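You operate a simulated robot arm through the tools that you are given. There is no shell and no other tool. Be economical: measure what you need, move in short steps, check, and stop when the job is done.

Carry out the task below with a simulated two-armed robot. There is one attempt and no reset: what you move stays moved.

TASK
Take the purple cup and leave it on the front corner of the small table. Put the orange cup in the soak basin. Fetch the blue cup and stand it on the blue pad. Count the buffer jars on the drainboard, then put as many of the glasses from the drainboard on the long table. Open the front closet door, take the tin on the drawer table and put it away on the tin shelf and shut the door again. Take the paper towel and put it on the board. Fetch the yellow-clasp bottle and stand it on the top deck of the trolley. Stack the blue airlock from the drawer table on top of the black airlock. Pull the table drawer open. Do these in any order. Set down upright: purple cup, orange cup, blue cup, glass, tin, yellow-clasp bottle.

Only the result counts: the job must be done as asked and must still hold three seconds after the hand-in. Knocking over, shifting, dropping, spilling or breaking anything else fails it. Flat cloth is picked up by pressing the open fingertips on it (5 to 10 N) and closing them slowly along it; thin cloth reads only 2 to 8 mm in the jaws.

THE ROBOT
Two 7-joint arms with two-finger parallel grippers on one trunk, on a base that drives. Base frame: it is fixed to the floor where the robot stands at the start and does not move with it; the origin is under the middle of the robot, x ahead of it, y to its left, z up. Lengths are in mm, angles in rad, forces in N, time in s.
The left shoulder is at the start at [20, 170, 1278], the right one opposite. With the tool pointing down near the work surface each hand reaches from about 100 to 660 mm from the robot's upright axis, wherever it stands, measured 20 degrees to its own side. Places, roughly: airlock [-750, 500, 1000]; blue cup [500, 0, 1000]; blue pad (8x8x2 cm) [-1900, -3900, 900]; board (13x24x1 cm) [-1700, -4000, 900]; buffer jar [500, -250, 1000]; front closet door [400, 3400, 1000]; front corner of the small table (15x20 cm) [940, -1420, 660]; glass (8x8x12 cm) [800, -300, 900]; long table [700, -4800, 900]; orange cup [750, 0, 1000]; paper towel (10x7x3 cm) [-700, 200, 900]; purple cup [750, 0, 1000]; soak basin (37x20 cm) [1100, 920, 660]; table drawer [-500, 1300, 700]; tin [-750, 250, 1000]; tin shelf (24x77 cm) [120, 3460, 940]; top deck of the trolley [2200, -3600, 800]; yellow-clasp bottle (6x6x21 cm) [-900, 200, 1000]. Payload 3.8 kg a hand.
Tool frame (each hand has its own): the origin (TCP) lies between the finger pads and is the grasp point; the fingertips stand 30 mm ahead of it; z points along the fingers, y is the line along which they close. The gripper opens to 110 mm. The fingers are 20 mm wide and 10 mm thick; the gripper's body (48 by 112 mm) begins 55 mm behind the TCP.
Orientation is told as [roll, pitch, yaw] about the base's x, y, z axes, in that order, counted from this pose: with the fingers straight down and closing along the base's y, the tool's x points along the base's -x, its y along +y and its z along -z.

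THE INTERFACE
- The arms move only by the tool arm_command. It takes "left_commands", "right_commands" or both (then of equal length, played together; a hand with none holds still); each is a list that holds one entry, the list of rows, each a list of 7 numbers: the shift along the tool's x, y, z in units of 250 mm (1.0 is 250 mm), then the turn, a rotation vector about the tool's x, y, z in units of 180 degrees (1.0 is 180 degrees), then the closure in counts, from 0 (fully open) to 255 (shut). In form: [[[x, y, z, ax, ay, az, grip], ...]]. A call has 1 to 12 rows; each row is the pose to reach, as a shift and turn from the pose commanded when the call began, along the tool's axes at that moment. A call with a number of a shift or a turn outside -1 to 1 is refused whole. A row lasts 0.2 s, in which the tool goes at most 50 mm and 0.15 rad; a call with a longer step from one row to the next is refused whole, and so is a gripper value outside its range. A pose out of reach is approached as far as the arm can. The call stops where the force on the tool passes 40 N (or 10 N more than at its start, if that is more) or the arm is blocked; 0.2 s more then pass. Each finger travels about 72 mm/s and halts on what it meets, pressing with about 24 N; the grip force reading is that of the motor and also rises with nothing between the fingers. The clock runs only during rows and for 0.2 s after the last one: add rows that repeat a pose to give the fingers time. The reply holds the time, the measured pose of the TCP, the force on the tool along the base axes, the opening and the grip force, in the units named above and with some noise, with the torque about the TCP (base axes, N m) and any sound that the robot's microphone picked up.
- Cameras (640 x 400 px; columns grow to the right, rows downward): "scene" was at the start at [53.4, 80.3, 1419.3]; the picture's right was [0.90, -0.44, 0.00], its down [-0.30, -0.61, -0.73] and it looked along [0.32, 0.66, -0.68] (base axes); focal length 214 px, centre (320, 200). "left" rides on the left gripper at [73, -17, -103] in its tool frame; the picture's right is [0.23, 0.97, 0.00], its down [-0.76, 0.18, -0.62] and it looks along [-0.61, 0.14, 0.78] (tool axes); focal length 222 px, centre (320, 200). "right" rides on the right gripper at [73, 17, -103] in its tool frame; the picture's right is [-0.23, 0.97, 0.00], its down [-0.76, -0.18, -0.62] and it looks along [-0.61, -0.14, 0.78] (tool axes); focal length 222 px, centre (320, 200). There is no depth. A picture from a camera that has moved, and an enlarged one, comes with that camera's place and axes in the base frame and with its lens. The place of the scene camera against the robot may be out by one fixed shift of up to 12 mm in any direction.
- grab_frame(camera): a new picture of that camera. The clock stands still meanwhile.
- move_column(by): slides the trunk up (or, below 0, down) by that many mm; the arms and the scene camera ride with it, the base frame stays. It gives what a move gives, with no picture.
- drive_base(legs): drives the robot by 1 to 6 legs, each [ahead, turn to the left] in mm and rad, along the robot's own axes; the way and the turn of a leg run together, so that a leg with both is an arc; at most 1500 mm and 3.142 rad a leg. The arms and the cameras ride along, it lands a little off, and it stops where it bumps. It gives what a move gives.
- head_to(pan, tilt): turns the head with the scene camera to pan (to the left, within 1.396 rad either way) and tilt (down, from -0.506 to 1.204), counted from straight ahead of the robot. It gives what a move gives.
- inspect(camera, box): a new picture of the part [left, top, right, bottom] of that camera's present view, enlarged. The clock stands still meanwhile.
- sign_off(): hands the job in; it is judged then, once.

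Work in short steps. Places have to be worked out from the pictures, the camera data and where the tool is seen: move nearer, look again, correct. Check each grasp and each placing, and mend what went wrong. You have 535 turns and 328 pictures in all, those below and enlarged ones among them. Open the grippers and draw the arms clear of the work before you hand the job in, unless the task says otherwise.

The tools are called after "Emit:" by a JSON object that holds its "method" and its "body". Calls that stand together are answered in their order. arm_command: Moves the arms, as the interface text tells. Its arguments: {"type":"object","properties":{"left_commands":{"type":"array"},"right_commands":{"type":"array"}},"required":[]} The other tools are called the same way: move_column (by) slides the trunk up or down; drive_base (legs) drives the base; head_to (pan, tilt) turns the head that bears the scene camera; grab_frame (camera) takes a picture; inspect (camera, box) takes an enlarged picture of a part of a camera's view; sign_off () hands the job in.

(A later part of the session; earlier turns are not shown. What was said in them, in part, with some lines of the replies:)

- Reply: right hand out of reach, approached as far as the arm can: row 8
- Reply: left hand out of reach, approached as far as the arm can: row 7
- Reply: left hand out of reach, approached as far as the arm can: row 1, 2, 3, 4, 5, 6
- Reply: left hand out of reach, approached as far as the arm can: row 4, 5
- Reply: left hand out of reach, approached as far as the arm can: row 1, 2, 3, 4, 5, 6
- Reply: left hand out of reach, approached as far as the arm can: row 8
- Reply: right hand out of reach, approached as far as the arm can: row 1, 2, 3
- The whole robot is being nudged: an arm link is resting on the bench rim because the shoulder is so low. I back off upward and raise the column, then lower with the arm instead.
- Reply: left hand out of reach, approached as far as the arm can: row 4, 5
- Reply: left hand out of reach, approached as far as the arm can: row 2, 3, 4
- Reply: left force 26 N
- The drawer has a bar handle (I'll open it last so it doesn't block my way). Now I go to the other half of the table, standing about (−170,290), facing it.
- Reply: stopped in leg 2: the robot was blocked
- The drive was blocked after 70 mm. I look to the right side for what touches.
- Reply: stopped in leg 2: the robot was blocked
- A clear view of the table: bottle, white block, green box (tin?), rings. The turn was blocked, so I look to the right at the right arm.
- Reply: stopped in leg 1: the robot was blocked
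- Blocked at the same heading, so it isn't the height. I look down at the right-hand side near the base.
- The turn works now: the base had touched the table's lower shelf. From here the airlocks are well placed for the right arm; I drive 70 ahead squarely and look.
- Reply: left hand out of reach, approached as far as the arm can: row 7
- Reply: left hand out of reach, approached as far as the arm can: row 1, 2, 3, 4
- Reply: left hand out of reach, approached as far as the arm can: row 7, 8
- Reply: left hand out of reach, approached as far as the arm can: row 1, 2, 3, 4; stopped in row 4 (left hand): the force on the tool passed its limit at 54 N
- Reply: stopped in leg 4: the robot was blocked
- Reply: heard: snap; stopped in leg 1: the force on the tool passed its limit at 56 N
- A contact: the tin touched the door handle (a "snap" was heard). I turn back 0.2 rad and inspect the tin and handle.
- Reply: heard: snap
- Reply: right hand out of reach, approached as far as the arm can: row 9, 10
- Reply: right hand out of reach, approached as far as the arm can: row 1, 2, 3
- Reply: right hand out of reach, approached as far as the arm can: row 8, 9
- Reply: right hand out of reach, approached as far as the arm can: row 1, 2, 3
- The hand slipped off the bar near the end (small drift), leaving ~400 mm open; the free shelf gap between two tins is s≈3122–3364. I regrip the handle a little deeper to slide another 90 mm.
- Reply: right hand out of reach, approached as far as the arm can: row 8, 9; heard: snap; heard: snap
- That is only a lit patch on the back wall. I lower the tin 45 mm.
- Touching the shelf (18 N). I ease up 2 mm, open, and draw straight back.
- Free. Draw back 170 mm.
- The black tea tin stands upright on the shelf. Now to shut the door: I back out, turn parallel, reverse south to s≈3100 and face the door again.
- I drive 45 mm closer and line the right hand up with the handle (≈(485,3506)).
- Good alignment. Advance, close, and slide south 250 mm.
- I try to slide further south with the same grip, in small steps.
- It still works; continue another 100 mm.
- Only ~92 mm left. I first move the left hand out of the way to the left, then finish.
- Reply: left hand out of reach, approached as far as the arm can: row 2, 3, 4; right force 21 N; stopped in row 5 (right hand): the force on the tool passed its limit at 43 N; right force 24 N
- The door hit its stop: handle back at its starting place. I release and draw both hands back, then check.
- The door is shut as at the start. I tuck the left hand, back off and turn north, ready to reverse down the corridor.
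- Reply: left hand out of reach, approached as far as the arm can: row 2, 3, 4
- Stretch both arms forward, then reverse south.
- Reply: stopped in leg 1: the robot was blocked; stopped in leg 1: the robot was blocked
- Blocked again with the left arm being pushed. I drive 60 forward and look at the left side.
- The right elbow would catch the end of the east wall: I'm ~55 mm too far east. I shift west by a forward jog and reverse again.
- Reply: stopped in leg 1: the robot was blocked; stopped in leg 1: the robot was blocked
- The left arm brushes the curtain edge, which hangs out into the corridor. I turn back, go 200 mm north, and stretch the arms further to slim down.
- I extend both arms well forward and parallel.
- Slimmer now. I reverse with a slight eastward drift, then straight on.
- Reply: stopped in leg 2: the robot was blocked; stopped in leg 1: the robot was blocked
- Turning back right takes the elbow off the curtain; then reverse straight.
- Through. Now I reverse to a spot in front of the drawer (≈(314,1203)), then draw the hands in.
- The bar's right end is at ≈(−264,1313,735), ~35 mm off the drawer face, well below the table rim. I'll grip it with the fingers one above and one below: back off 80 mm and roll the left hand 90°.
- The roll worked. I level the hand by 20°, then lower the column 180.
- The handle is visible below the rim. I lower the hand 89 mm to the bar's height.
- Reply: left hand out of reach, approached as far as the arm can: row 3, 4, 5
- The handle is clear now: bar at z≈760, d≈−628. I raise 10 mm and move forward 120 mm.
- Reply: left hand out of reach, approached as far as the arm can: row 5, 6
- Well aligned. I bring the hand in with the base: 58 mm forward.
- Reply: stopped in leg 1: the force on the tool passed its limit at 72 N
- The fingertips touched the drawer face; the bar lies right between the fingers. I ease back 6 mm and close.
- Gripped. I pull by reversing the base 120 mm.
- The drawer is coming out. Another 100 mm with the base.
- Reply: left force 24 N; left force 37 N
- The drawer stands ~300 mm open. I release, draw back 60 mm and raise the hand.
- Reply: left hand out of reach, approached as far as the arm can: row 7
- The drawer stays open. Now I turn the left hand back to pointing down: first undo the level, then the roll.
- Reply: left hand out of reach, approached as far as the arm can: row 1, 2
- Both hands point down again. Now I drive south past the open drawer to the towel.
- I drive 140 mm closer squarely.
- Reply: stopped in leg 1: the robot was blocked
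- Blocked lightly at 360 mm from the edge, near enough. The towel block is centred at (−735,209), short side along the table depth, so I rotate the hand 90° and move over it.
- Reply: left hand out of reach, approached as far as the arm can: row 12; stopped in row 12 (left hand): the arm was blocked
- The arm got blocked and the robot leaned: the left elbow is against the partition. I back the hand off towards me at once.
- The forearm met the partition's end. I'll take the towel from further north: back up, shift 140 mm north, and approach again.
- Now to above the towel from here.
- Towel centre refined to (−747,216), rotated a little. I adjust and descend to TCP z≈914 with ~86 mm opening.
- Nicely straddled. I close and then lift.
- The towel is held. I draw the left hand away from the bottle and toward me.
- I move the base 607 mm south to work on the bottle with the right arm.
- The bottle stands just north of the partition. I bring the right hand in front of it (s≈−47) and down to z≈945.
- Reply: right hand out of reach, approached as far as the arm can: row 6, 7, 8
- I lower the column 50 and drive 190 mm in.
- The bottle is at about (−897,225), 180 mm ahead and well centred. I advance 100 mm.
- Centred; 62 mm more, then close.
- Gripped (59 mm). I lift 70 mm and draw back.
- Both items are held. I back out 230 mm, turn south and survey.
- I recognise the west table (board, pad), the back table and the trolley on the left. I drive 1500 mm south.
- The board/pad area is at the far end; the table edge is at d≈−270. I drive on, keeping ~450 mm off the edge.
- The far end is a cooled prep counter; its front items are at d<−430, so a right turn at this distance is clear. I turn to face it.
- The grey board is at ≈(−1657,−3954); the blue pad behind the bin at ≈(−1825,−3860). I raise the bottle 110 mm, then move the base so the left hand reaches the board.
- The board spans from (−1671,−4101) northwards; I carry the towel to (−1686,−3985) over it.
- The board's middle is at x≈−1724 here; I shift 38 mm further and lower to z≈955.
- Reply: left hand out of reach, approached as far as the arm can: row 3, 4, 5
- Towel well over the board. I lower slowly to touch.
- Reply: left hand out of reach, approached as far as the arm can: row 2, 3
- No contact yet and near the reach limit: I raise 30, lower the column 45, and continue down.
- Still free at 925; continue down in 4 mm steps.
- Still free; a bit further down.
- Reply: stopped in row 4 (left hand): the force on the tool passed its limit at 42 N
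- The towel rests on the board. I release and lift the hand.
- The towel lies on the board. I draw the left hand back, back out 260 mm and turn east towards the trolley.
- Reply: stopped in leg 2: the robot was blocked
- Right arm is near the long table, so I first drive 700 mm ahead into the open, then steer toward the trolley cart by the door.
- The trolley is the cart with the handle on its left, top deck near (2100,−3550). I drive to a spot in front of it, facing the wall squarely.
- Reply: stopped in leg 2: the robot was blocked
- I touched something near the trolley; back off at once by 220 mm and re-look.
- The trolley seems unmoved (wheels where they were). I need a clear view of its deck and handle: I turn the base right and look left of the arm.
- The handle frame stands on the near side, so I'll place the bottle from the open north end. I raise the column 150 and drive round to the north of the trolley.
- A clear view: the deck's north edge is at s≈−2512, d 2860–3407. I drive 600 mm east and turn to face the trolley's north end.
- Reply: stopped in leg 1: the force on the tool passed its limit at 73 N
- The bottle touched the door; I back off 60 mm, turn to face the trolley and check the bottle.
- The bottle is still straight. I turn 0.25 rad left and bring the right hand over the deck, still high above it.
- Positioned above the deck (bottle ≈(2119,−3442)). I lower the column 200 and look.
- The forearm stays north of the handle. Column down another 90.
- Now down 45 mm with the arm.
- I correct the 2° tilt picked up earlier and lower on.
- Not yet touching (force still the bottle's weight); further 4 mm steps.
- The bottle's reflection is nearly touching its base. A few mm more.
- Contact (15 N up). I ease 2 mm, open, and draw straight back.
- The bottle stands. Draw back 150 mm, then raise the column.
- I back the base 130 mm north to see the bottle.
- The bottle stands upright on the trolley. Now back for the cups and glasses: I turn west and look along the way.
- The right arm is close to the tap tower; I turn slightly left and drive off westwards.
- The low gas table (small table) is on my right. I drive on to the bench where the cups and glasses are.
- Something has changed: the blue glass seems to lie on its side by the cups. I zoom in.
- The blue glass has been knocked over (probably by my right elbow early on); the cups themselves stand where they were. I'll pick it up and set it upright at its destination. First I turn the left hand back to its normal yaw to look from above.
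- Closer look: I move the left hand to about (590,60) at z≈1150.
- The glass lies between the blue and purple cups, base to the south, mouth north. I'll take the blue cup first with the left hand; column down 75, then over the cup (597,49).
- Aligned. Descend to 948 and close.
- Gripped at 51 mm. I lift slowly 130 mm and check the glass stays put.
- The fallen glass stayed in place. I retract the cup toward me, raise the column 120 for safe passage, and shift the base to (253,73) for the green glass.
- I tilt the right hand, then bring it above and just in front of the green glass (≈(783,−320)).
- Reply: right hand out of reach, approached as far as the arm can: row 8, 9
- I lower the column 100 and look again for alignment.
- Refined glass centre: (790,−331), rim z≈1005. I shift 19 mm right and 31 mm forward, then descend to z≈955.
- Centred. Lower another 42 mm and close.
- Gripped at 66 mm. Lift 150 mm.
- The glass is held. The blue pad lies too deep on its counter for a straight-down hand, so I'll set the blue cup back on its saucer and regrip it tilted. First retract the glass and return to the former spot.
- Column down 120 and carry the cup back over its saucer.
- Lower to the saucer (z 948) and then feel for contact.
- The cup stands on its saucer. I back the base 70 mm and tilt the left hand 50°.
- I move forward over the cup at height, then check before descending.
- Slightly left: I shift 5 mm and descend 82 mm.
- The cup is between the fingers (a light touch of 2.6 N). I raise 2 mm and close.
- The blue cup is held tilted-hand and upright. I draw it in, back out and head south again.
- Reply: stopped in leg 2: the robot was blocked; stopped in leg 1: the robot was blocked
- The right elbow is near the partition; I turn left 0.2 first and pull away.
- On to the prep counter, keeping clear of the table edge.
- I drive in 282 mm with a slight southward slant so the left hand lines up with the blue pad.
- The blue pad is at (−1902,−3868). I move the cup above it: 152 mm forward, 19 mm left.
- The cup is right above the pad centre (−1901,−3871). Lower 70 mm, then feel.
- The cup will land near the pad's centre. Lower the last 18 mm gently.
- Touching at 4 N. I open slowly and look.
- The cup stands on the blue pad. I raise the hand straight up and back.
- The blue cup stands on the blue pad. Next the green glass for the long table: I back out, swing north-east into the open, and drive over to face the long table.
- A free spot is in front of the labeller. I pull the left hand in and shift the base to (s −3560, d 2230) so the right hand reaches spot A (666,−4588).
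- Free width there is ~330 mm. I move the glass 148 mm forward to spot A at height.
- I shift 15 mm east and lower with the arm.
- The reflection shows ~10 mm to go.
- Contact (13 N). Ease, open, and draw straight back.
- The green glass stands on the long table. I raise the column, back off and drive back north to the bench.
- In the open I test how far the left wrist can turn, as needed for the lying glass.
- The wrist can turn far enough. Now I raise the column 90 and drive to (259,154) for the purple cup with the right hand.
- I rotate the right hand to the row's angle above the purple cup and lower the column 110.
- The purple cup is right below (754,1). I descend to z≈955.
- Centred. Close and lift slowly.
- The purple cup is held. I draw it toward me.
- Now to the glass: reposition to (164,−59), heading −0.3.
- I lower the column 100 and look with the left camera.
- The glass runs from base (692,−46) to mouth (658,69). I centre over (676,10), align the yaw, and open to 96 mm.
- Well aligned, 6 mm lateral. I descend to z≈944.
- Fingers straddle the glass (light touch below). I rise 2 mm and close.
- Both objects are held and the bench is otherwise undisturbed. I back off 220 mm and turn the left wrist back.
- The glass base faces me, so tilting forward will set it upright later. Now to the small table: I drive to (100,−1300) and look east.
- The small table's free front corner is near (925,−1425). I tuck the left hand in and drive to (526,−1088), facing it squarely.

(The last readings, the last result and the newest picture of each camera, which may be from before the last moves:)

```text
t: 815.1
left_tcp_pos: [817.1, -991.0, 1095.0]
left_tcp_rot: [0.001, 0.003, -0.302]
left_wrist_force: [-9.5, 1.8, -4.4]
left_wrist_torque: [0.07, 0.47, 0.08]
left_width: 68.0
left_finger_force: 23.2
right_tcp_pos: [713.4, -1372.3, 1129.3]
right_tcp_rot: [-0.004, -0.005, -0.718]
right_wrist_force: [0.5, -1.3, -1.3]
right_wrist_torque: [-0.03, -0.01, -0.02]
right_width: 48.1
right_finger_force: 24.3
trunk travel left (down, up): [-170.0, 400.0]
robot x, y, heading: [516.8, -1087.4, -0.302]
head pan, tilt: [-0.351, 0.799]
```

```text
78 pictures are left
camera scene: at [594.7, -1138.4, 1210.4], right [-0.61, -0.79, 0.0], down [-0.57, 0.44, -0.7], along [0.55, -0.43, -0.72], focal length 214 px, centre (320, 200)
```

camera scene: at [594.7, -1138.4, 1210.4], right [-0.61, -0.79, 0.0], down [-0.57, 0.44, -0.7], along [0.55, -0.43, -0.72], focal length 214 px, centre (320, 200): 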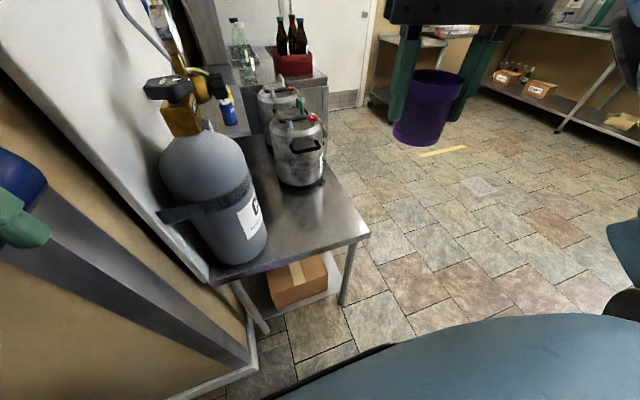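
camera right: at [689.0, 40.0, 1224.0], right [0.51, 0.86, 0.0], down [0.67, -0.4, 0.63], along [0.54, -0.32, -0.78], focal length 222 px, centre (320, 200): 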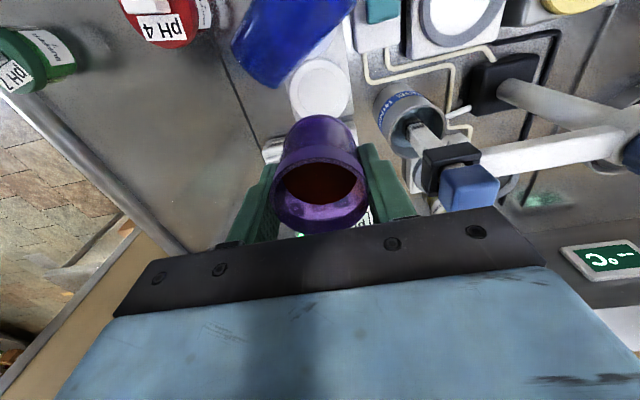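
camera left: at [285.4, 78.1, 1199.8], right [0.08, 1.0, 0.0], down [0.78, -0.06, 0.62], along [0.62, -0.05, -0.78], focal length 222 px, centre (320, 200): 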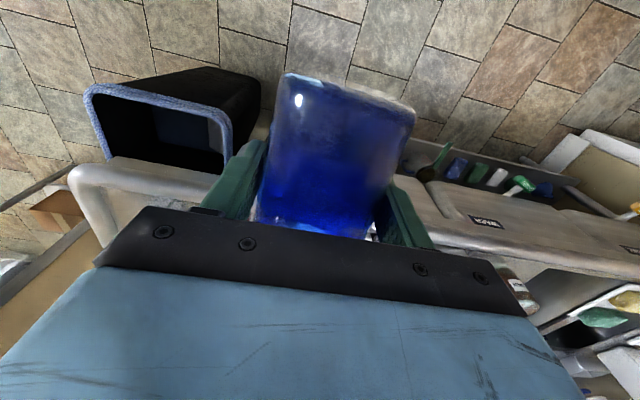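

The glass in my left hand leans on the wall post; I draw it back 60 mm. Then I bring the purple cup over the free corner (930,−1420).

Emit:
{"method": "arm_command", "body": {"left_commands": [[[0.08, 0, 0, 0, 0, 0, 180], [0.16, 0, 0, 0, 0, 0, 180], [0.24, 0, 0, 0, 0, 0, 180], [0.24, 0, 0, 0, 0, 0, 180]]]}}

Emit:
{"method": "arm_command", "body": {"right_commands": [[[-0.1, 0.05, 0, 0, 0, 0, 200], [-0.22, 0.1, 0, 0, 0, 0, 200], [-0.34, 0.16, 0, 0, 0, 0, 200], [-0.46, 0.22, 0, 0, 0, 0, 200], [-0.56, 0.28, 0, 0, 0, 0, 200], [-0.66, 0.36, 0, 0, 0, 0, 200], [-0.69, 0.44, 0, 0, 0, 0, 200], [-0.69, 0.44, 0, 0, 0, 0, 200]]]}}

Emit:
{"method": "grab_frame", "body": {"camera": "right"}}

```text
t: 816.1
left_tcp_pos: [761.5, -975.3, 1097.6]
left_tcp_rot: [0.0, 0.002, -0.299]
left_wrist_force: [0.0, -0.2, -2.1]
left_wrist_torque: [0.0, -0.01, 0.04]
left_width: 67.9
left_finger_force: 23.6
right_tcp_pos: [715.2, -1372.7, 1128.5]
right_tcp_rot: [-0.004, -0.006, -0.718]
right_wrist_force: [-0.6, 0.0, -0.2]
right_wrist_torque: [0.04, -0.01, 0.01]
right_width: 48.0
right_finger_force: 23.7
trunk travel left (down, up): [-170.0, 400.0]
robot x, y, heading: [515.7, -1087.4, -0.306]
head pan, tilt: [-0.351, 0.799]
```

```text
t: 817.9
left_tcp_pos: [761.3, -974.8, 1096.2]
left_tcp_rot: [0.002, 0.001, -0.3]
left_wrist_force: [0.2, -0.1, -2.2]
left_wrist_torque: [0.03, -0.02, -0.02]
left_width: 68.2
left_finger_force: 24.1
right_tcp_pos: [916.4, -1401.9, 1130.9]
right_tcp_rot: [-0.003, -0.005, -0.717]
right_wrist_force: [0.3, -0.1, -1.6]
right_wrist_torque: [0.0, 0.02, -0.01]
right_width: 47.6
right_finger_force: 23.9
trunk travel left (down, up): [-170.0, 400.0]
robot x, y, heading: [518.0, -1091.8, -0.308]
head pan, tilt: [-0.351, 0.799]
```

```text
77 pictures are left
camera right: at [872.6, -1340.4, 1233.7], right [0.81, 0.58, 0.0], down [0.46, -0.63, 0.63], along [0.37, -0.51, -0.78], focal length 222 px, centre (320, 200)
```

right: 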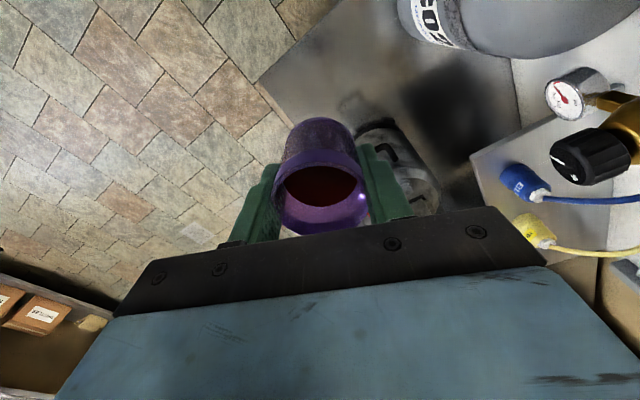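

Landing point is well inside the corner. I shift 19 mm and lower the column 165.

Emit:
{"method": "arm_command", "body": {"right_commands": [[[-0.04, 0.002, 0, 0, 0, 0, 200], [-0.077, 0.003, 0, 0, 0, 0, 200], [-0.077, 0.003, 0, 0, 0, 0, 200]]]}}

Emit:
{"method": "move_column", "body": {"by": -165}}

Emit:
{"method": "arm_command", "body": {"right_commands": [[[0, 0, 0.1, 0, 0, 0, 200], [0, 0, 0.22, 0, 0, 0, 200], [0, 0, 0.34, 0, 0, 0, 200], [0, 0, 0.46, 0, 0, 0, 200], [0, 0, 0.58, 0, 0, 0, 200], [0, 0, 0.68, 0, 0, 0, 200], [0, 0, 0.76, 0, 0, 0, 200]]]}}

Emit:
{"method": "grab_frame", "body": {"camera": "right"}}

Emit:
{"method": "grab_frame", "body": {"camera": "scene"}}

```text
t: 818.7
left_tcp_pos: [762.2, -974.0, 1096.3]
left_tcp_rot: [0.002, 0.0, -0.3]
left_wrist_force: [0.3, 0.6, -1.8]
left_wrist_torque: [0.02, -0.06, 0.04]
left_width: 67.9
left_finger_force: 24.3
right_tcp_pos: [930.7, -1414.8, 1130.0]
right_tcp_rot: [-0.004, -0.005, -0.719]
right_wrist_force: [-0.5, -0.1, -0.6]
right_wrist_torque: [-0.01, -0.01, 0.01]
right_width: 47.7
right_finger_force: 23.6
trunk travel left (down, up): [-170.0, 400.0]
robot x, y, heading: [515.4, -1091.8, -0.306]
head pan, tilt: [-0.351, 0.799]
```

```text
t: 820.6
left_tcp_pos: [762.5, -974.1, 931.8]
left_tcp_rot: [0.0, 0.001, -0.3]
left_wrist_force: [0.4, -0.8, -2.1]
left_wrist_torque: [0.0, -0.02, 0.01]
left_width: 67.9
left_finger_force: 23.7
right_tcp_pos: [931.3, -1413.3, 965.4]
right_tcp_rot: [-0.003, -0.005, -0.718]
right_wrist_force: [0.1, 0.1, -0.1]
right_wrist_torque: [0.0, 0.01, 0.0]
right_width: 47.4
right_finger_force: 24.3
trunk travel left (down, up): [-5.0, 565.0]
robot x, y, heading: [519.0, -1093.5, -0.309]
head pan, tilt: [-0.351, 0.799]
```

```text
t: 822.2
left_tcp_pos: [761.5, -974.1, 931.4]
left_tcp_rot: [0.001, 0.003, -0.3]
left_wrist_force: [0.1, -0.1, -1.8]
left_wrist_torque: [-0.01, -0.03, 0.01]
left_width: 68.3
left_finger_force: 24.3
right_tcp_pos: [932.5, -1414.9, 772.4]
right_tcp_rot: [-0.004, -0.006, -0.718]
right_wrist_force: [0.4, -0.2, -0.8]
right_wrist_torque: [0.01, -0.02, -0.02]
right_width: 47.9
right_finger_force: 24.5
trunk travel left (down, up): [-5.0, 565.0]
robot x, y, heading: [515.5, -1090.2, -0.299]
head pan, tilt: [-0.351, 0.799]
```

```text
76 pictures are left
camera right: at [888.2, -1354.1, 876.5], right [0.81, 0.58, 0.0], down [0.46, -0.63, 0.63], along [0.36, -0.51, -0.78], focal length 222 px, centre (320, 200)
```

right: 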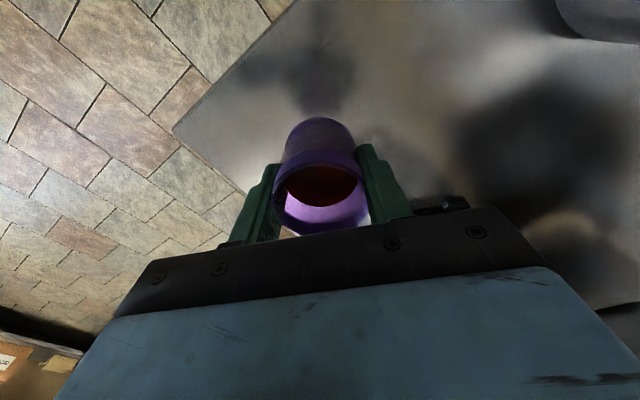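

```text
75 pictures are left
camera scene: at [595.8, -1138.8, 1045.3], right [-0.61, -0.79, 0.0], down [-0.57, 0.44, -0.7], along [0.55, -0.43, -0.72], focal length 214 px, centre (320, 200)
```

scene: 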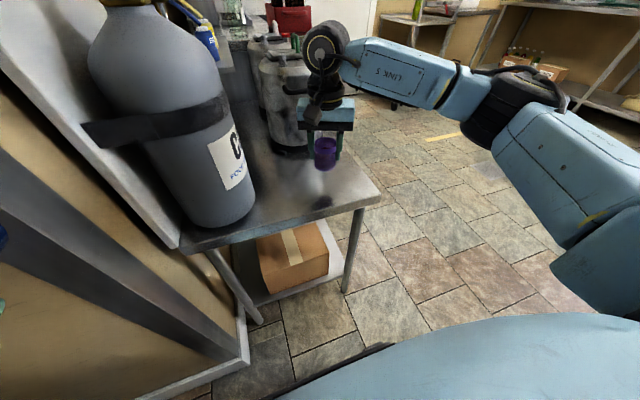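

About 95–100 mm from both edges: good. Lower 50 mm, then slowly.

Emit:
{"method": "arm_command", "body": {"right_commands": [[[0, 0, 0.08, 0, 0, 0, 200], [0, 0, 0.14, 0, 0, 0, 200], [0, 0, 0.18, 0, 0, 0, 200], [0, 0, 0.2, 0, 0, 0, 200], [0, 0, 0.2, 0, 0, 0, 200]]]}}

Emit:
{"method": "arm_command", "body": {"right_commands": [[[0, 0, 0.012, 0, 0, 0, 200], [0, 0, 0.024, 0, 0, 0, 200], [0, 0, 0.036, 0, 0, 0, 200], [0, 0, 0.036, 0, 0, 0, 200]]]}}

```text
t: 823.4
left_tcp_pos: [762.0, -974.7, 932.0]
left_tcp_rot: [0.002, 0.003, -0.3]
left_wrist_force: [0.1, -0.2, -2.7]
left_wrist_torque: [0.0, 0.01, 0.0]
left_width: 68.0
left_finger_force: 24.0
right_tcp_pos: [929.1, -1416.2, 724.6]
right_tcp_rot: [-0.003, -0.004, -0.719]
right_wrist_force: [-0.4, 0.6, -0.9]
right_wrist_torque: [0.0, 0.01, 0.0]
right_width: 47.7
right_finger_force: 24.3
trunk travel left (down, up): [-5.0, 565.0]
robot x, y, heading: [516.4, -1089.9, -0.305]
head pan, tilt: [-0.351, 0.799]
```

```text
t: 824.4
left_tcp_pos: [761.4, -973.6, 930.6]
left_tcp_rot: [0.002, 0.003, -0.301]
left_wrist_force: [0.5, 0.1, -2.6]
left_wrist_torque: [0.02, 0.0, -0.03]
left_width: 68.0
left_finger_force: 23.4
right_tcp_pos: [931.4, -1415.5, 715.6]
right_tcp_rot: [-0.004, -0.005, -0.717]
right_wrist_force: [-0.7, -0.4, -0.6]
right_wrist_torque: [-0.04, 0.03, -0.04]
right_width: 47.7
right_finger_force: 23.7
trunk travel left (down, up): [-5.0, 565.0]
robot x, y, heading: [519.9, -1090.6, -0.304]
head pan, tilt: [-0.351, 0.799]
```

Emit:
{"method": "arm_command", "body": {"right_commands": [[[0, 0, 0.012, 0, 0, 0, 200], [0, 0, 0.024, 0, 0, 0, 200], [0, 0, 0.036, 0, 0, 0, 200], [0, 0, 0.036, 0, 0, 0, 200]]]}}

```text
t: 825.4
left_tcp_pos: [760.4, -973.5, 933.0]
left_tcp_rot: [0.0, 0.0, -0.3]
left_wrist_force: [-0.5, 0.1, -2.5]
left_wrist_torque: [0.01, -0.02, -0.03]
left_width: 67.9
left_finger_force: 24.0
right_tcp_pos: [930.5, -1415.6, 709.8]
right_tcp_rot: [0.0, -0.01, -0.72]
right_wrist_force: [-3.0, -2.5, 21.6]
right_wrist_torque: [-0.1, 0.03, 0.01]
right_width: 47.6
right_finger_force: 24.1
trunk travel left (down, up): [-5.0, 565.0]
robot x, y, heading: [516.9, -1088.1, -0.307]
head pan, tilt: [-0.351, 0.799]
```

Contact (22 N). Ease 2 mm, open, and rise.

Emit:
{"method": "arm_command", "body": {"right_commands": [[[0, 0, -0.008, 0, 0, 0, 170], [0, 0, -0.008, 0, 0, 0, 135], [0, 0, -0.008, 0, 0, 0, 100], [0, 0, -0.008, 0, 0, 0, 80], [0, 0, -0.008, 0, 0, 0, 80], [0, 0, -0.1, 0, 0, 0, 80], [0, 0, -0.22, 0, 0, 0, 80], [0, 0, -0.36, 0, 0, 0, 80], [0, 0, -0.5, 0, 0, 0, 80], [0, 0, -0.65, 0, 0, 0, 80], [0, 0, -0.8, 0, 0, 0, 80]]]}}

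Emit:
{"method": "move_column", "body": {"by": 165}}

Emit:
{"method": "grab_frame", "body": {"camera": "right"}}

Emit:
{"method": "grab_frame", "body": {"camera": "scene"}}

```text
t: 827.8
left_tcp_pos: [761.2, -973.9, 931.7]
left_tcp_rot: [0.003, 0.001, -0.3]
left_wrist_force: [-0.4, -0.6, -2.9]
left_wrist_torque: [0.02, -0.01, 0.0]
left_width: 68.1
left_finger_force: 24.1
right_tcp_pos: [929.8, -1416.1, 907.3]
right_tcp_rot: [-0.003, -0.006, -0.719]
right_wrist_force: [-0.2, 0.0, 1.0]
right_wrist_torque: [-0.01, -0.01, -0.02]
right_width: 75.0
right_finger_force: 0.1
trunk travel left (down, up): [-5.0, 565.0]
robot x, y, heading: [515.9, -1087.2, -0.306]
head pan, tilt: [-0.351, 0.799]
```

```text
t: 829.7
left_tcp_pos: [761.1, -973.3, 1095.7]
left_tcp_rot: [0.001, 0.002, -0.298]
left_wrist_force: [0.2, 0.4, -2.6]
left_wrist_torque: [0.01, 0.01, -0.03]
left_width: 68.2
left_finger_force: 24.2
right_tcp_pos: [930.9, -1414.8, 1071.5]
right_tcp_rot: [-0.006, -0.006, -0.719]
right_wrist_force: [-0.1, 0.2, 0.2]
right_wrist_torque: [0.02, 0.01, -0.01]
right_width: 75.6
right_finger_force: 0.0
trunk travel left (down, up): [-170.0, 400.0]
robot x, y, heading: [516.4, -1088.1, -0.306]
head pan, tilt: [-0.351, 0.799]
```

```text
74 pictures are left
camera right: at [888.2, -1354.4, 1174.2], right [0.81, 0.58, 0.0], down [0.46, -0.63, 0.63], along [0.36, -0.51, -0.78], focal length 222 px, centre (320, 200)
```

right: 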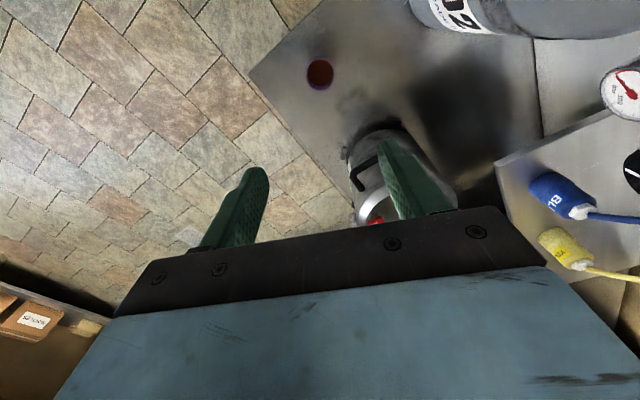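

```text
73 pictures are left
camera scene: at [595.8, -1138.7, 1210.2], right [-0.61, -0.79, 0.0], down [-0.57, 0.44, -0.7], along [0.55, -0.43, -0.72], focal length 214 px, centre (320, 200)
```

scene: 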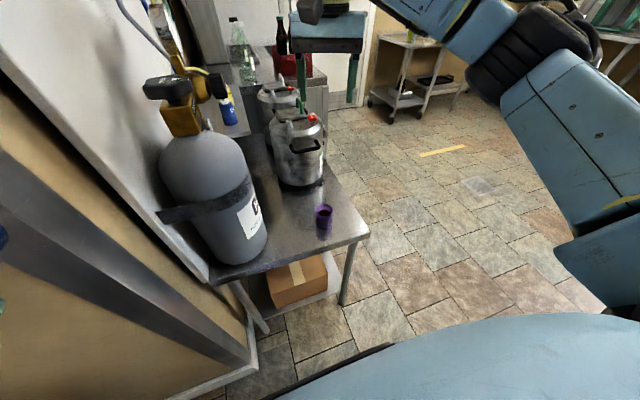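

The purple cup stands on the front corner. I draw the right hand in, back off, and drive to the long table with the last glass.

Emit:
{"method": "arm_command", "body": {"right_commands": [[[0.08, 0, -0.05, 0, 0, 0, 80], [0.2, 0, -0.1, 0, 0, 0, 80], [0.33, 0, -0.1, 0, 0, 0, 80], [0.46, 0, -0.1, 0, 0, 0, 80], [0.58, 0, -0.1, 0, 0, 0, 80], [0.68, 0, -0.1, 0, 0, 0, 80]]]}}

Emit:
{"method": "drive_base", "body": {"legs": [[-300, 0], [0, -1.062], [1400, 0], [1470, 0], [0, -0.508]]}}

Emit:
{"method": "head_to", "body": {"pan": 0.2, "tilt": 0.5}}

Emit:
{"method": "grab_frame", "body": {"camera": "scene"}}

```text
t: 831.1
left_tcp_pos: [761.4, -973.7, 1097.1]
left_tcp_rot: [0.003, 0.002, -0.299]
left_wrist_force: [0.3, -0.5, -1.7]
left_wrist_torque: [-0.02, -0.05, 0.0]
left_width: 68.1
left_finger_force: 23.9
right_tcp_pos: [803.8, -1303.8, 1095.2]
right_tcp_rot: [-0.003, -0.004, -0.719]
right_wrist_force: [-0.4, 0.2, 0.3]
right_wrist_torque: [-0.01, 0.0, -0.01]
right_width: 75.3
right_finger_force: 0.0
trunk travel left (down, up): [-170.0, 400.0]
robot x, y, heading: [513.6, -1090.0, -0.301]
head pan, tilt: [-0.351, 0.799]
```

```text
t: 850.7
left_tcp_pos: [988.1, -4024.9, 1096.8]
left_tcp_rot: [0.002, 0.0, -1.837]
left_wrist_force: [-0.2, 0.5, -2.9]
left_wrist_torque: [0.0, 0.02, 0.03]
left_width: 67.9
left_finger_force: 23.8
right_tcp_pos: [658.8, -4077.7, 1097.2]
right_tcp_rot: [-0.004, -0.006, -2.257]
right_wrist_force: [-0.4, -0.7, -0.3]
right_wrist_torque: [-0.01, 0.04, -0.03]
right_width: 75.6
right_finger_force: 0.0
trunk travel left (down, up): [-170.0, 400.0]
robot x, y, heading: [867.0, -3780.4, -1.843]
head pan, tilt: [-0.351, 0.799]
```

```text
t: 851.6
left_tcp_pos: [987.6, -4024.1, 1096.7]
left_tcp_rot: [0.001, 0.001, -1.839]
left_wrist_force: [0.3, 0.0, -2.4]
left_wrist_torque: [0.01, -0.01, -0.01]
left_width: 67.9
left_finger_force: 24.3
right_tcp_pos: [658.7, -4076.1, 1097.6]
right_tcp_rot: [-0.002, -0.006, -2.254]
right_wrist_force: [0.7, 0.0, -0.1]
right_wrist_torque: [-0.01, 0.02, -0.02]
right_width: 75.6
right_finger_force: 0.0
trunk travel left (down, up): [-170.0, 400.0]
robot x, y, heading: [864.8, -3783.3, -1.842]
head pan, tilt: [0.201, 0.499]
```

```text
72 pictures are left
camera scene: at [848.7, -3888.1, 1236.2], right [-1.0, 0.07, 0.0], down [0.03, 0.48, -0.88], along [-0.06, -0.88, -0.48], focal length 214 px, centre (320, 200)
```

scene: 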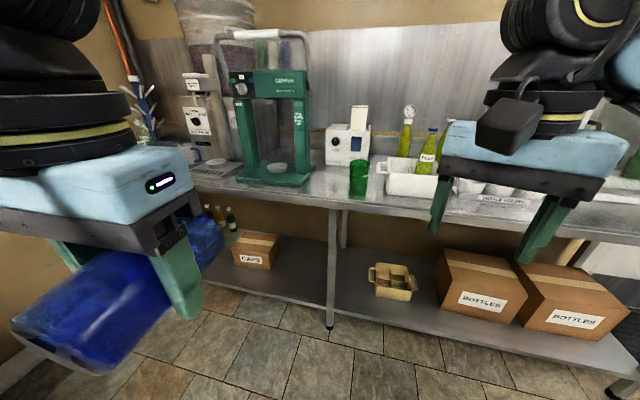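

I inspect the glass to be sure which end is the base.

Emit:
{"method": "inspect", "body": {"camera": "scene", "box": [0, 180, 240, 390]}}

```text
1.90 times, centred on (120, 285) of scene
camera zoom: at [848.7, -3888.1, 1236.2], right [-1.0, 0.07, 0.0], down [0.03, 0.48, -0.88], along [-0.06, -0.88, -0.48], focal length 408 px, centre (701, 38)
```

zoom: 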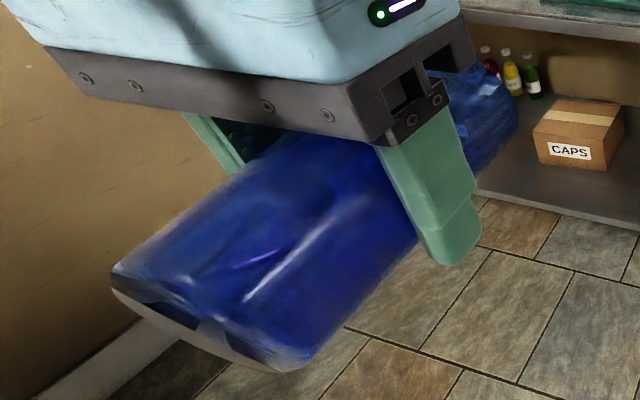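

The near end is the thick base, as needed. I extend the left hand forward and then tilt it toward horizontal.

Emit:
{"method": "arm_command", "body": {"left_commands": [[[-0.18, 0, 0, 0, 0, 0, 180], [-0.36, 0, 0, 0, 0, 0, 180], [-0.54, 0, 0, 0, 0, 0, 180], [-0.72, 0, 0, 0, 0, 0, 180], [-0.9, 0, 0, 0, 0, 0, 180], [-1.0, 0, 0, 0, 0, 0, 180]]]}}

Emit:
{"method": "arm_command", "body": {"left_commands": [[[-0.04, 0, 0, 0, -0.042, 0, 180], [-0.08, 0, 0, 0, -0.084, 0, 180], [-0.12, 0, 0, 0, -0.126, 0, 180], [-0.16, 0, 0, 0, -0.168, 0, 180], [-0.2, 0, 0, 0, -0.21, 0, 180], [-0.2, 0, 0, 0, -0.252, 0, 180], [-0.2, 0, 0, 0, -0.294, 0, 180], [-0.2, 0, 0, 0, -0.336, 0, 180], [-0.2, 0, 0, 0, -0.378, 0, 180], [-0.2, 0, 0, 0, -0.42, 0, 180], [-0.2, 0, 0, 0, -0.462, 0, 180], [-0.2, 0, 0, 0, -0.49, 0, 180]]]}}

Emit:
{"method": "grab_frame", "body": {"camera": "scene"}}

```text
t: 853.0
left_tcp_pos: [921.1, -4266.8, 1097.1]
left_tcp_rot: [0.002, 0.003, -1.838]
left_wrist_force: [0.1, 0.2, -2.8]
left_wrist_torque: [-0.06, -0.04, -0.03]
left_width: 68.4
left_finger_force: 24.3
right_tcp_pos: [659.4, -4077.3, 1095.7]
right_tcp_rot: [-0.003, -0.005, -2.255]
right_wrist_force: [0.6, 0.0, 0.7]
right_wrist_torque: [0.04, 0.02, 0.02]
right_width: 75.7
right_finger_force: 0.1
trunk travel left (down, up): [-170.0, 400.0]
robot x, y, heading: [867.5, -3783.8, -1.843]
head pan, tilt: [0.201, 0.499]
```

```text
t: 855.6
left_tcp_pos: [908.7, -4314.9, 1096.2]
left_tcp_rot: [-0.011, -1.539, -1.83]
left_wrist_force: [0.3, 0.6, -1.5]
left_wrist_torque: [0.0, 0.03, -0.05]
left_width: 68.1
left_finger_force: 23.6
right_tcp_pos: [660.2, -4077.1, 1097.1]
right_tcp_rot: [-0.004, -0.004, -2.254]
right_wrist_force: [0.3, 0.6, -0.2]
right_wrist_torque: [0.02, 0.03, 0.02]
right_width: 75.7
right_finger_force: 0.1
trunk travel left (down, up): [-170.0, 400.0]
robot x, y, heading: [863.6, -3782.8, -1.848]
head pan, tilt: [0.201, 0.499]
```

```text
70 pictures are left
camera scene: at [848.8, -3888.4, 1236.3], right [-1.0, 0.07, 0.0], down [0.03, 0.48, -0.88], along [-0.06, -0.88, -0.48], focal length 214 px, centre (320, 200)
```

scene: 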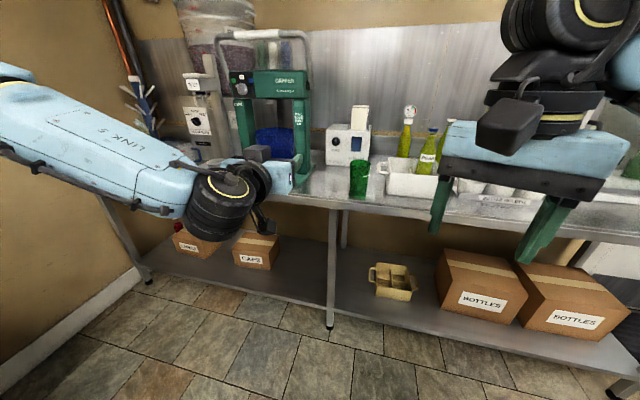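

The hand is horizontal now (pitch −1.54). I check that the glass stands mouth-up.

Emit:
{"method": "inspect", "body": {"camera": "scene", "box": [200, 90, 400, 240]}}

Emit:
{"method": "grab_frame", "body": {"camera": "left"}}

```text
2.67 times, centred on (300, 165) of scene
camera zoom: at [848.8, -3888.4, 1236.3], right [-1.0, 0.07, 0.0], down [0.03, 0.48, -0.88], along [-0.06, -0.88, -0.48], focal length 572 px, centre (373, 293)
```

zoom: 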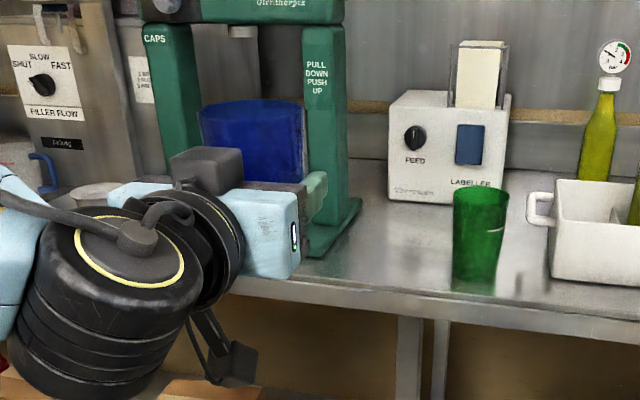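

```text
68 pictures are left
camera left: at [919.8, -4208.9, 1027.5], right [0.94, -0.25, -0.23], down [0.33, 0.53, 0.78], along [-0.08, -0.81, 0.58], focal length 222 px, centre (320, 200)
```

left: 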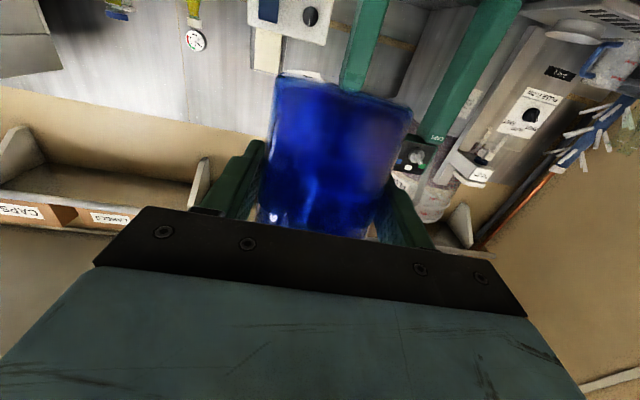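

The glass is upright, mouth up. I drive 205 mm closer and shift laterally to spot B (d≈2137) between the green glass and the capper.

Emit:
{"method": "drive_base", "body": {"legs": [[205, 0]]}}

Emit:
{"method": "head_to", "body": {"pan": 0.35, "tilt": 0.75}}

Emit:
{"method": "grab_frame", "body": {"camera": "scene"}}

```text
t: 857.2
left_tcp_pos: [857.3, -4512.3, 1095.8]
left_tcp_rot: [0.032, -1.536, -1.867]
left_wrist_force: [-0.3, -0.7, -3.0]
left_wrist_torque: [-0.03, -0.03, -0.03]
left_width: 68.2
left_finger_force: 24.2
right_tcp_pos: [604.4, -4276.3, 1095.5]
right_tcp_rot: [-0.004, -0.005, -2.25]
right_wrist_force: [0.6, -0.2, 0.3]
right_wrist_torque: [0.01, 0.03, -0.01]
right_width: 75.5
right_finger_force: 0.0
trunk travel left (down, up): [-170.0, 400.0]
robot x, y, heading: [810.4, -3982.4, -1.837]
head pan, tilt: [0.201, 0.499]
```

```text
t: 858.0
left_tcp_pos: [856.3, -4511.9, 1096.2]
left_tcp_rot: [0.033, -1.538, -1.868]
left_wrist_force: [-0.3, 0.4, -2.9]
left_wrist_torque: [-0.01, 0.0, 0.0]
left_width: 67.8
left_finger_force: 24.1
right_tcp_pos: [605.6, -4276.3, 1097.0]
right_tcp_rot: [-0.003, -0.005, -2.25]
right_wrist_force: [0.0, 0.1, -0.6]
right_wrist_torque: [-0.02, 0.0, -0.05]
right_width: 75.6
right_finger_force: 0.1
trunk travel left (down, up): [-170.0, 400.0]
robot x, y, heading: [812.8, -3980.3, -1.838]
head pan, tilt: [0.351, 0.75]
```

```text
67 pictures are left
camera scene: at [807.3, -4077.9, 1214.4], right [-1.0, -0.08, 0.0], down [-0.06, 0.68, -0.73], along [0.06, -0.73, -0.68], focal length 214 px, centre (320, 200)
```

scene: 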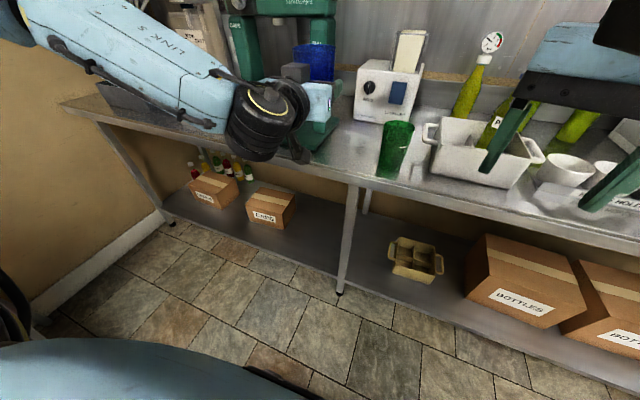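

I move the glass over spot B: 117 mm forward, 33 mm west.

Emit:
{"method": "arm_command", "body": {"left_commands": [[[0, -0.03, 0.08, 0, 0, 0, 180], [0, -0.06, 0.16, 0, 0, 0, 180], [0, -0.09, 0.24, 0, 0, 0, 180], [0, -0.12, 0.32, 0, 0, 0, 180], [0, -0.131, 0.4, 0, 0, 0, 180], [0, -0.131, 0.466, 0, 0, 0, 180], [0, -0.131, 0.466, 0, 0, 0, 180]]]}}

Emit:
{"method": "move_column", "body": {"by": -90}}

Emit:
{"method": "grab_frame", "body": {"camera": "scene"}}

Emit:
{"method": "grab_frame", "body": {"camera": "left"}}

```text
t: 859.6
left_tcp_pos: [794.6, -4616.9, 1092.8]
left_tcp_rot: [0.041, -1.538, -1.876]
left_wrist_force: [0.5, -0.2, -2.5]
left_wrist_torque: [0.0, 0.01, 0.0]
left_width: 68.2
left_finger_force: 23.7
right_tcp_pos: [606.7, -4276.1, 1095.1]
right_tcp_rot: [-0.002, -0.005, -2.252]
right_wrist_force: [-0.2, -0.5, 0.1]
right_wrist_torque: [-0.01, 0.02, -0.02]
right_width: 75.6
right_finger_force: 0.1
trunk travel left (down, up): [-170.0, 400.0]
robot x, y, heading: [812.0, -3980.6, -1.842]
head pan, tilt: [0.351, 0.75]
```

```text
t: 860.9
left_tcp_pos: [794.1, -4617.4, 1002.8]
left_tcp_rot: [0.028, -1.538, -1.866]
left_wrist_force: [-0.6, -0.8, -1.8]
left_wrist_torque: [0.01, 0.01, 0.02]
left_width: 68.0
left_finger_force: 24.1
right_tcp_pos: [605.7, -4276.5, 1005.9]
right_tcp_rot: [-0.003, -0.004, -2.251]
right_wrist_force: [-0.3, 0.8, -0.3]
right_wrist_torque: [0.0, 0.02, -0.01]
right_width: 75.7
right_finger_force: 0.0
trunk travel left (down, up): [-80.0, 490.0]
robot x, y, heading: [810.0, -3978.7, -1.839]
head pan, tilt: [0.351, 0.75]
```

```text
66 pictures are left
camera scene: at [807.3, -4077.7, 1124.4], right [-1.0, -0.08, 0.0], down [-0.06, 0.68, -0.73], along [0.06, -0.73, -0.68], focal length 214 px, centre (320, 200)
```

scene: 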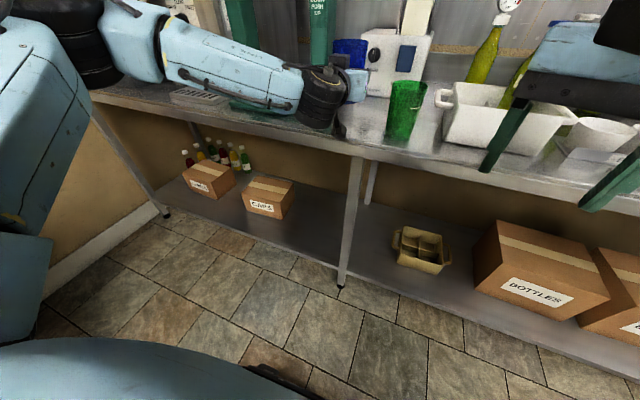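

```text
65 pictures are left
camera left: at [805.2, -4511.4, 933.7], right [0.94, -0.25, -0.23], down [0.33, 0.53, 0.78], along [-0.07, -0.81, 0.58], focal length 222 px, centre (320, 200)
```

left: 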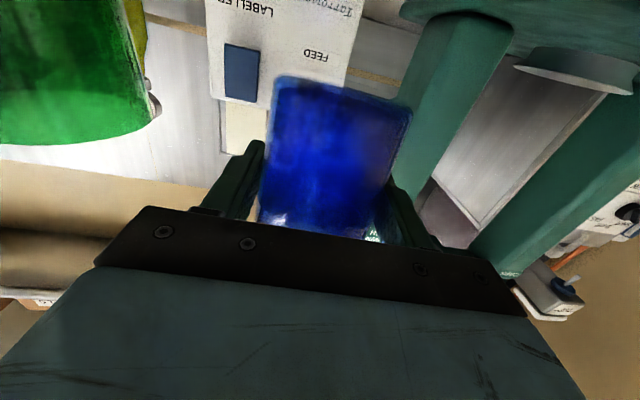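

Everything is clear (the forearm stays in front of the table edge). Column down another 50, then the arm.

Emit:
{"method": "move_column", "body": {"by": -50}}

Emit:
{"method": "grab_frame", "body": {"camera": "left"}}

Emit:
{"method": "inspect", "body": {"camera": "scene", "box": [270, 0, 470, 170]}}

```text
t: 861.8
left_tcp_pos: [793.5, -4617.3, 952.7]
left_tcp_rot: [0.034, -1.537, -1.866]
left_wrist_force: [-0.4, 0.2, -2.4]
left_wrist_torque: [0.0, 0.0, -0.04]
left_width: 68.1
left_finger_force: 23.7
right_tcp_pos: [605.1, -4275.3, 955.7]
right_tcp_rot: [-0.002, -0.005, -2.251]
right_wrist_force: [0.2, -0.3, -1.3]
right_wrist_torque: [0.04, 0.01, 0.03]
right_width: 75.6
right_finger_force: 0.1
trunk travel left (down, up): [-30.0, 540.0]
robot x, y, heading: [809.9, -3980.0, -1.842]
head pan, tilt: [0.351, 0.75]
```

```text
64 pictures are left
camera left: at [805.2, -4511.3, 883.6], right [0.94, -0.25, -0.23], down [0.33, 0.53, 0.78], along [-0.07, -0.81, 0.58], focal length 222 px, centre (320, 200)
```

left: 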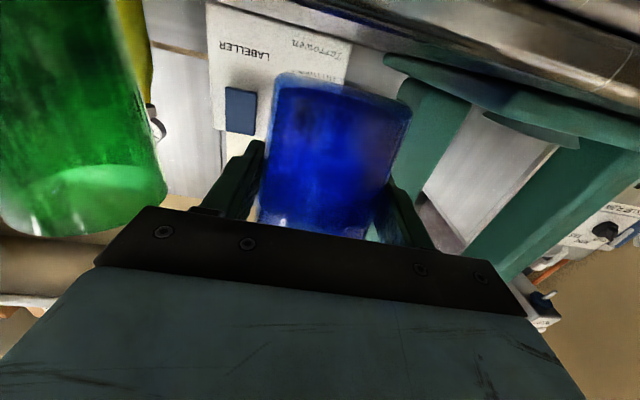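

```text
2.35 times, centred on (370, 85) of scene
camera zoom: at [807.3, -4077.7, 1074.4], right [-1.0, -0.08, 0.0], down [-0.06, 0.68, -0.73], along [0.06, -0.73, -0.68], focal length 505 px, centre (202, 471)
```

zoom: 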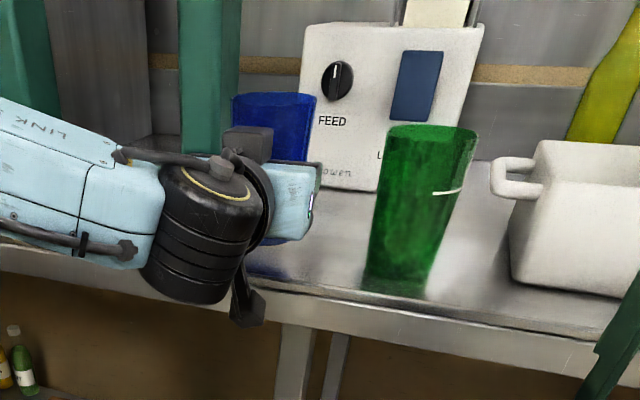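

The camera box is just outside the table edge and the glass is ~20 mm above the table. I lower with the arm.

Emit:
{"method": "arm_command", "body": {"left_commands": [[[0.02, 0, 0, 0, 0, 0, 180], [0.04, 0, 0, 0, 0, 0, 180], [0.05, 0, 0, 0, 0, 0, 180], [0.05, 0, 0, 0, 0, 0, 180]]]}}

Emit:
{"method": "arm_command", "body": {"left_commands": [[[0.014, 0, 0, 0, 0, 0, 180], [0.028, 0, 0, 0, 0, 0, 180], [0.028, 0, 0, 0, 0, 0, 180]]]}}

```text
t: 862.8
left_tcp_pos: [794.5, -4617.7, 939.7]
left_tcp_rot: [0.031, -1.54, -1.865]
left_wrist_force: [0.2, -0.2, -2.0]
left_wrist_torque: [-0.03, 0.04, -0.01]
left_width: 67.9
left_finger_force: 23.8
right_tcp_pos: [606.4, -4275.3, 956.2]
right_tcp_rot: [-0.004, -0.003, -2.252]
right_wrist_force: [0.1, -0.3, 0.5]
right_wrist_torque: [0.0, 0.0, 0.01]
right_width: 75.6
right_finger_force: 0.1
trunk travel left (down, up): [-30.0, 540.0]
robot x, y, heading: [809.8, -3981.2, -1.837]
head pan, tilt: [0.351, 0.75]
```

```text
t: 863.6
left_tcp_pos: [794.1, -4615.1, 934.4]
left_tcp_rot: [0.024, -1.54, -1.858]
left_wrist_force: [-0.6, -0.1, 2.5]
left_wrist_torque: [0.04, -0.06, -0.01]
left_width: 68.0
left_finger_force: 24.0
right_tcp_pos: [606.6, -4275.5, 956.6]
right_tcp_rot: [-0.003, -0.004, -2.252]
right_wrist_force: [-0.6, 0.5, -0.4]
right_wrist_torque: [0.01, 0.01, 0.0]
right_width: 75.6
right_finger_force: 0.0
trunk travel left (down, up): [-30.0, 540.0]
robot x, y, heading: [812.0, -3977.6, -1.837]
head pan, tilt: [0.351, 0.75]
```

First contact (≈4.5 N). One more mm, then open slowly and check.

Emit:
{"method": "arm_command", "body": {"left_commands": [[[0.004, 0, 0, 0, 0, 0, 180], [0.004, 0, 0, 0, 0, 0, 155], [0.004, 0, 0, 0, 0, 0, 135], [0.004, 0, 0, 0, 0, 0, 115], [0.004, 0, 0, 0, 0, 0, 95], [0.004, 0, 0, 0, 0, 0, 70], [0.004, 0, 0, 0, 0, 0, 60], [0.004, 0, 0, 0, 0, 0, 60]]]}}

Emit:
{"method": "grab_frame", "body": {"camera": "left"}}

Emit:
{"method": "inspect", "body": {"camera": "scene", "box": [270, 0, 470, 170]}}

```text
t: 865.4
left_tcp_pos: [794.1, -4615.6, 932.3]
left_tcp_rot: [0.031, -1.538, -1.868]
left_wrist_force: [0.7, 0.0, -0.5]
left_wrist_torque: [-0.01, 0.02, -0.01]
left_width: 84.1
left_finger_force: 0.1
right_tcp_pos: [606.9, -4275.8, 956.7]
right_tcp_rot: [-0.004, -0.005, -2.252]
right_wrist_force: [-1.1, -0.3, -0.2]
right_wrist_torque: [-0.04, -0.01, 0.04]
right_width: 75.4
right_finger_force: 0.1
trunk travel left (down, up): [-30.0, 540.0]
robot x, y, heading: [811.4, -3983.0, -1.843]
head pan, tilt: [0.351, 0.75]
```

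```text
62 pictures are left
camera left: at [804.9, -4510.7, 863.3], right [0.94, -0.25, -0.23], down [0.33, 0.53, 0.78], along [-0.07, -0.81, 0.58], focal length 222 px, centre (320, 200)
```

left: 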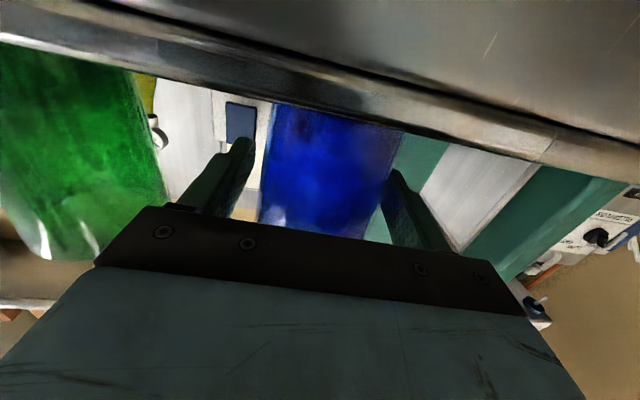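

```text
2.35 times, centred on (370, 85) of scene
camera zoom: at [807.3, -4077.7, 1074.3], right [-1.0, -0.08, 0.0], down [-0.06, 0.68, -0.73], along [0.06, -0.73, -0.68], focal length 505 px, centre (202, 471)
```

zoom: 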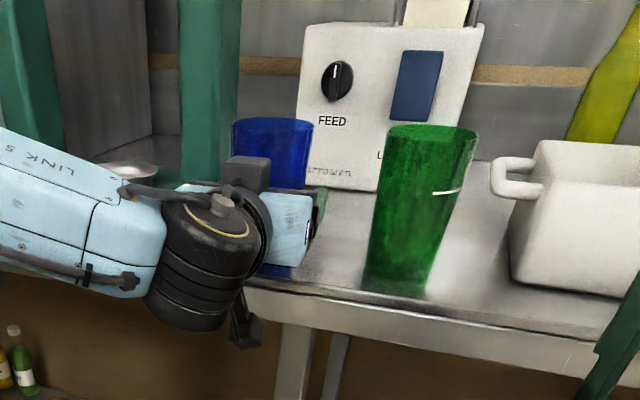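

The blue glass stands upright. I draw the hand straight back 150 mm.

Emit:
{"method": "arm_command", "body": {"left_commands": [[[0, 0, -0.06, 0, 0, 0, 55], [0, 0, -0.14, 0, 0, 0, 55], [0, 0, -0.22, 0, 0, 0, 55], [0, 0, -0.3, 0, 0, 0, 55], [0, 0, -0.4, 0, 0, 0, 55], [0, 0, -0.5, 0, 0, 0, 55]]]}}

Emit:
{"method": "drive_base", "body": {"legs": [[-250, 0]]}}

Emit:
{"method": "move_column", "body": {"by": 230}}

Emit:
{"method": "grab_frame", "body": {"camera": "scene"}}

```text
t: 866.8
left_tcp_pos: [828.6, -4495.0, 937.2]
left_tcp_rot: [0.036, -1.538, -1.87]
left_wrist_force: [0.1, -0.7, -0.4]
left_wrist_torque: [0.01, 0.0, 0.04]
left_width: 86.3
left_finger_force: 0.0
right_tcp_pos: [606.0, -4275.5, 956.1]
right_tcp_rot: [-0.003, -0.005, -2.252]
right_wrist_force: [0.1, 0.4, 0.3]
right_wrist_torque: [0.0, 0.01, 0.03]
right_width: 75.4
right_finger_force: 0.1
trunk travel left (down, up): [-30.0, 540.0]
robot x, y, heading: [814.3, -3980.4, -1.841]
head pan, tilt: [0.351, 0.75]
```

```text
t: 868.6
left_tcp_pos: [894.7, -4253.8, 937.3]
left_tcp_rot: [0.034, -1.54, -1.869]
left_wrist_force: [-0.4, 0.1, 0.0]
left_wrist_torque: [-0.02, -0.01, -0.01]
left_width: 86.4
left_finger_force: 0.0
right_tcp_pos: [672.2, -4035.8, 955.1]
right_tcp_rot: [-0.003, -0.005, -2.251]
right_wrist_force: [0.5, 0.1, 0.5]
right_wrist_torque: [0.0, 0.02, 0.02]
right_width: 75.4
right_finger_force: 0.0
trunk travel left (down, up): [-30.0, 540.0]
robot x, y, heading: [876.7, -3742.0, -1.839]
head pan, tilt: [0.351, 0.75]
```

```text
t: 871.0
left_tcp_pos: [894.7, -4255.1, 1167.4]
left_tcp_rot: [0.037, -1.538, -1.87]
left_wrist_force: [0.2, -0.4, 0.2]
left_wrist_torque: [0.04, 0.01, -0.01]
left_width: 86.4
left_finger_force: 0.0
right_tcp_pos: [671.6, -4035.6, 1185.3]
right_tcp_rot: [-0.003, -0.008, -2.252]
right_wrist_force: [1.0, -0.8, 0.9]
right_wrist_torque: [-0.01, -0.04, 0.02]
right_width: 75.6
right_finger_force: 0.1
trunk travel left (down, up): [-260.0, 310.0]
robot x, y, heading: [877.1, -3740.9, -1.836]
head pan, tilt: [0.351, 0.75]
```

```text
60 pictures are left
camera scene: at [873.3, -3837.8, 1304.2], right [-1.0, -0.08, 0.0], down [-0.06, 0.68, -0.73], along [0.06, -0.73, -0.68], focal length 214 px, centre (320, 200)
```

scene: 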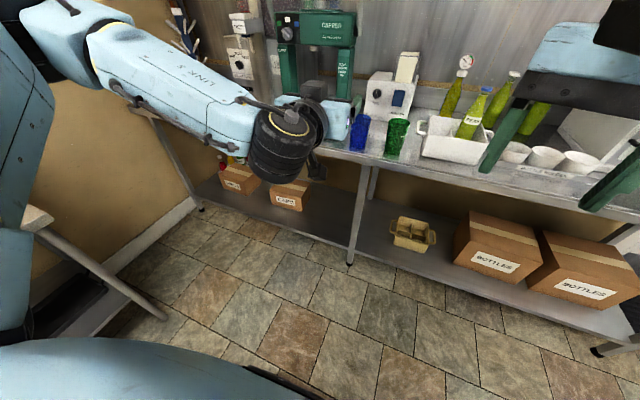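

Both glasses stand on the long table. All the jobs are done, the grippers are open and the arms are clear, so I hand in.

Emit:
{"method": "sign_off", "body": {}}

```text
The job is handed in.
```

I finished every task and handed the job in. The risk to the result is that several of my moves knocked or bumped things outside the plan.

**Placed**
- **Purple cup:** upright on the front corner of the small table.
- **Orange cup:** upright in the soak basin.
- **Blue cup:** upright on the blue pad.
- **Glasses:** I counted two buffer jars, so the blue and green glasses both went upright onto the long table.
- **Tin:** on the tin shelf, with the closet door slid shut to its stop.
- **Paper towel:** on the board.
- **Yellow-clasp bottle:** upright on the top deck of the trolley.
- **Airlocks:** the blue one is stacked on the black one.
- **Drawer:** pulled open about 300 mm.

**What could count against it**
- **Blue glass:** it got knocked over on the drainboard, most likely by my right elbow. I stood it upright on the long table, and the cups and jars beside it looked unmoved.
- **Tin:** it struck the closet door handle once with about 56 N. The microphone picked up a "snap" then, and three more while I was working at the closet. I could not find the cause, and the tin and handle looked intact.
- **Base and arm bumps:** these were against the corridor curtain, the table's lower shelf and the partition, and probably the trolley. As far as I could see nothing shifted, but I did not go back for a final check of everything I had passed.
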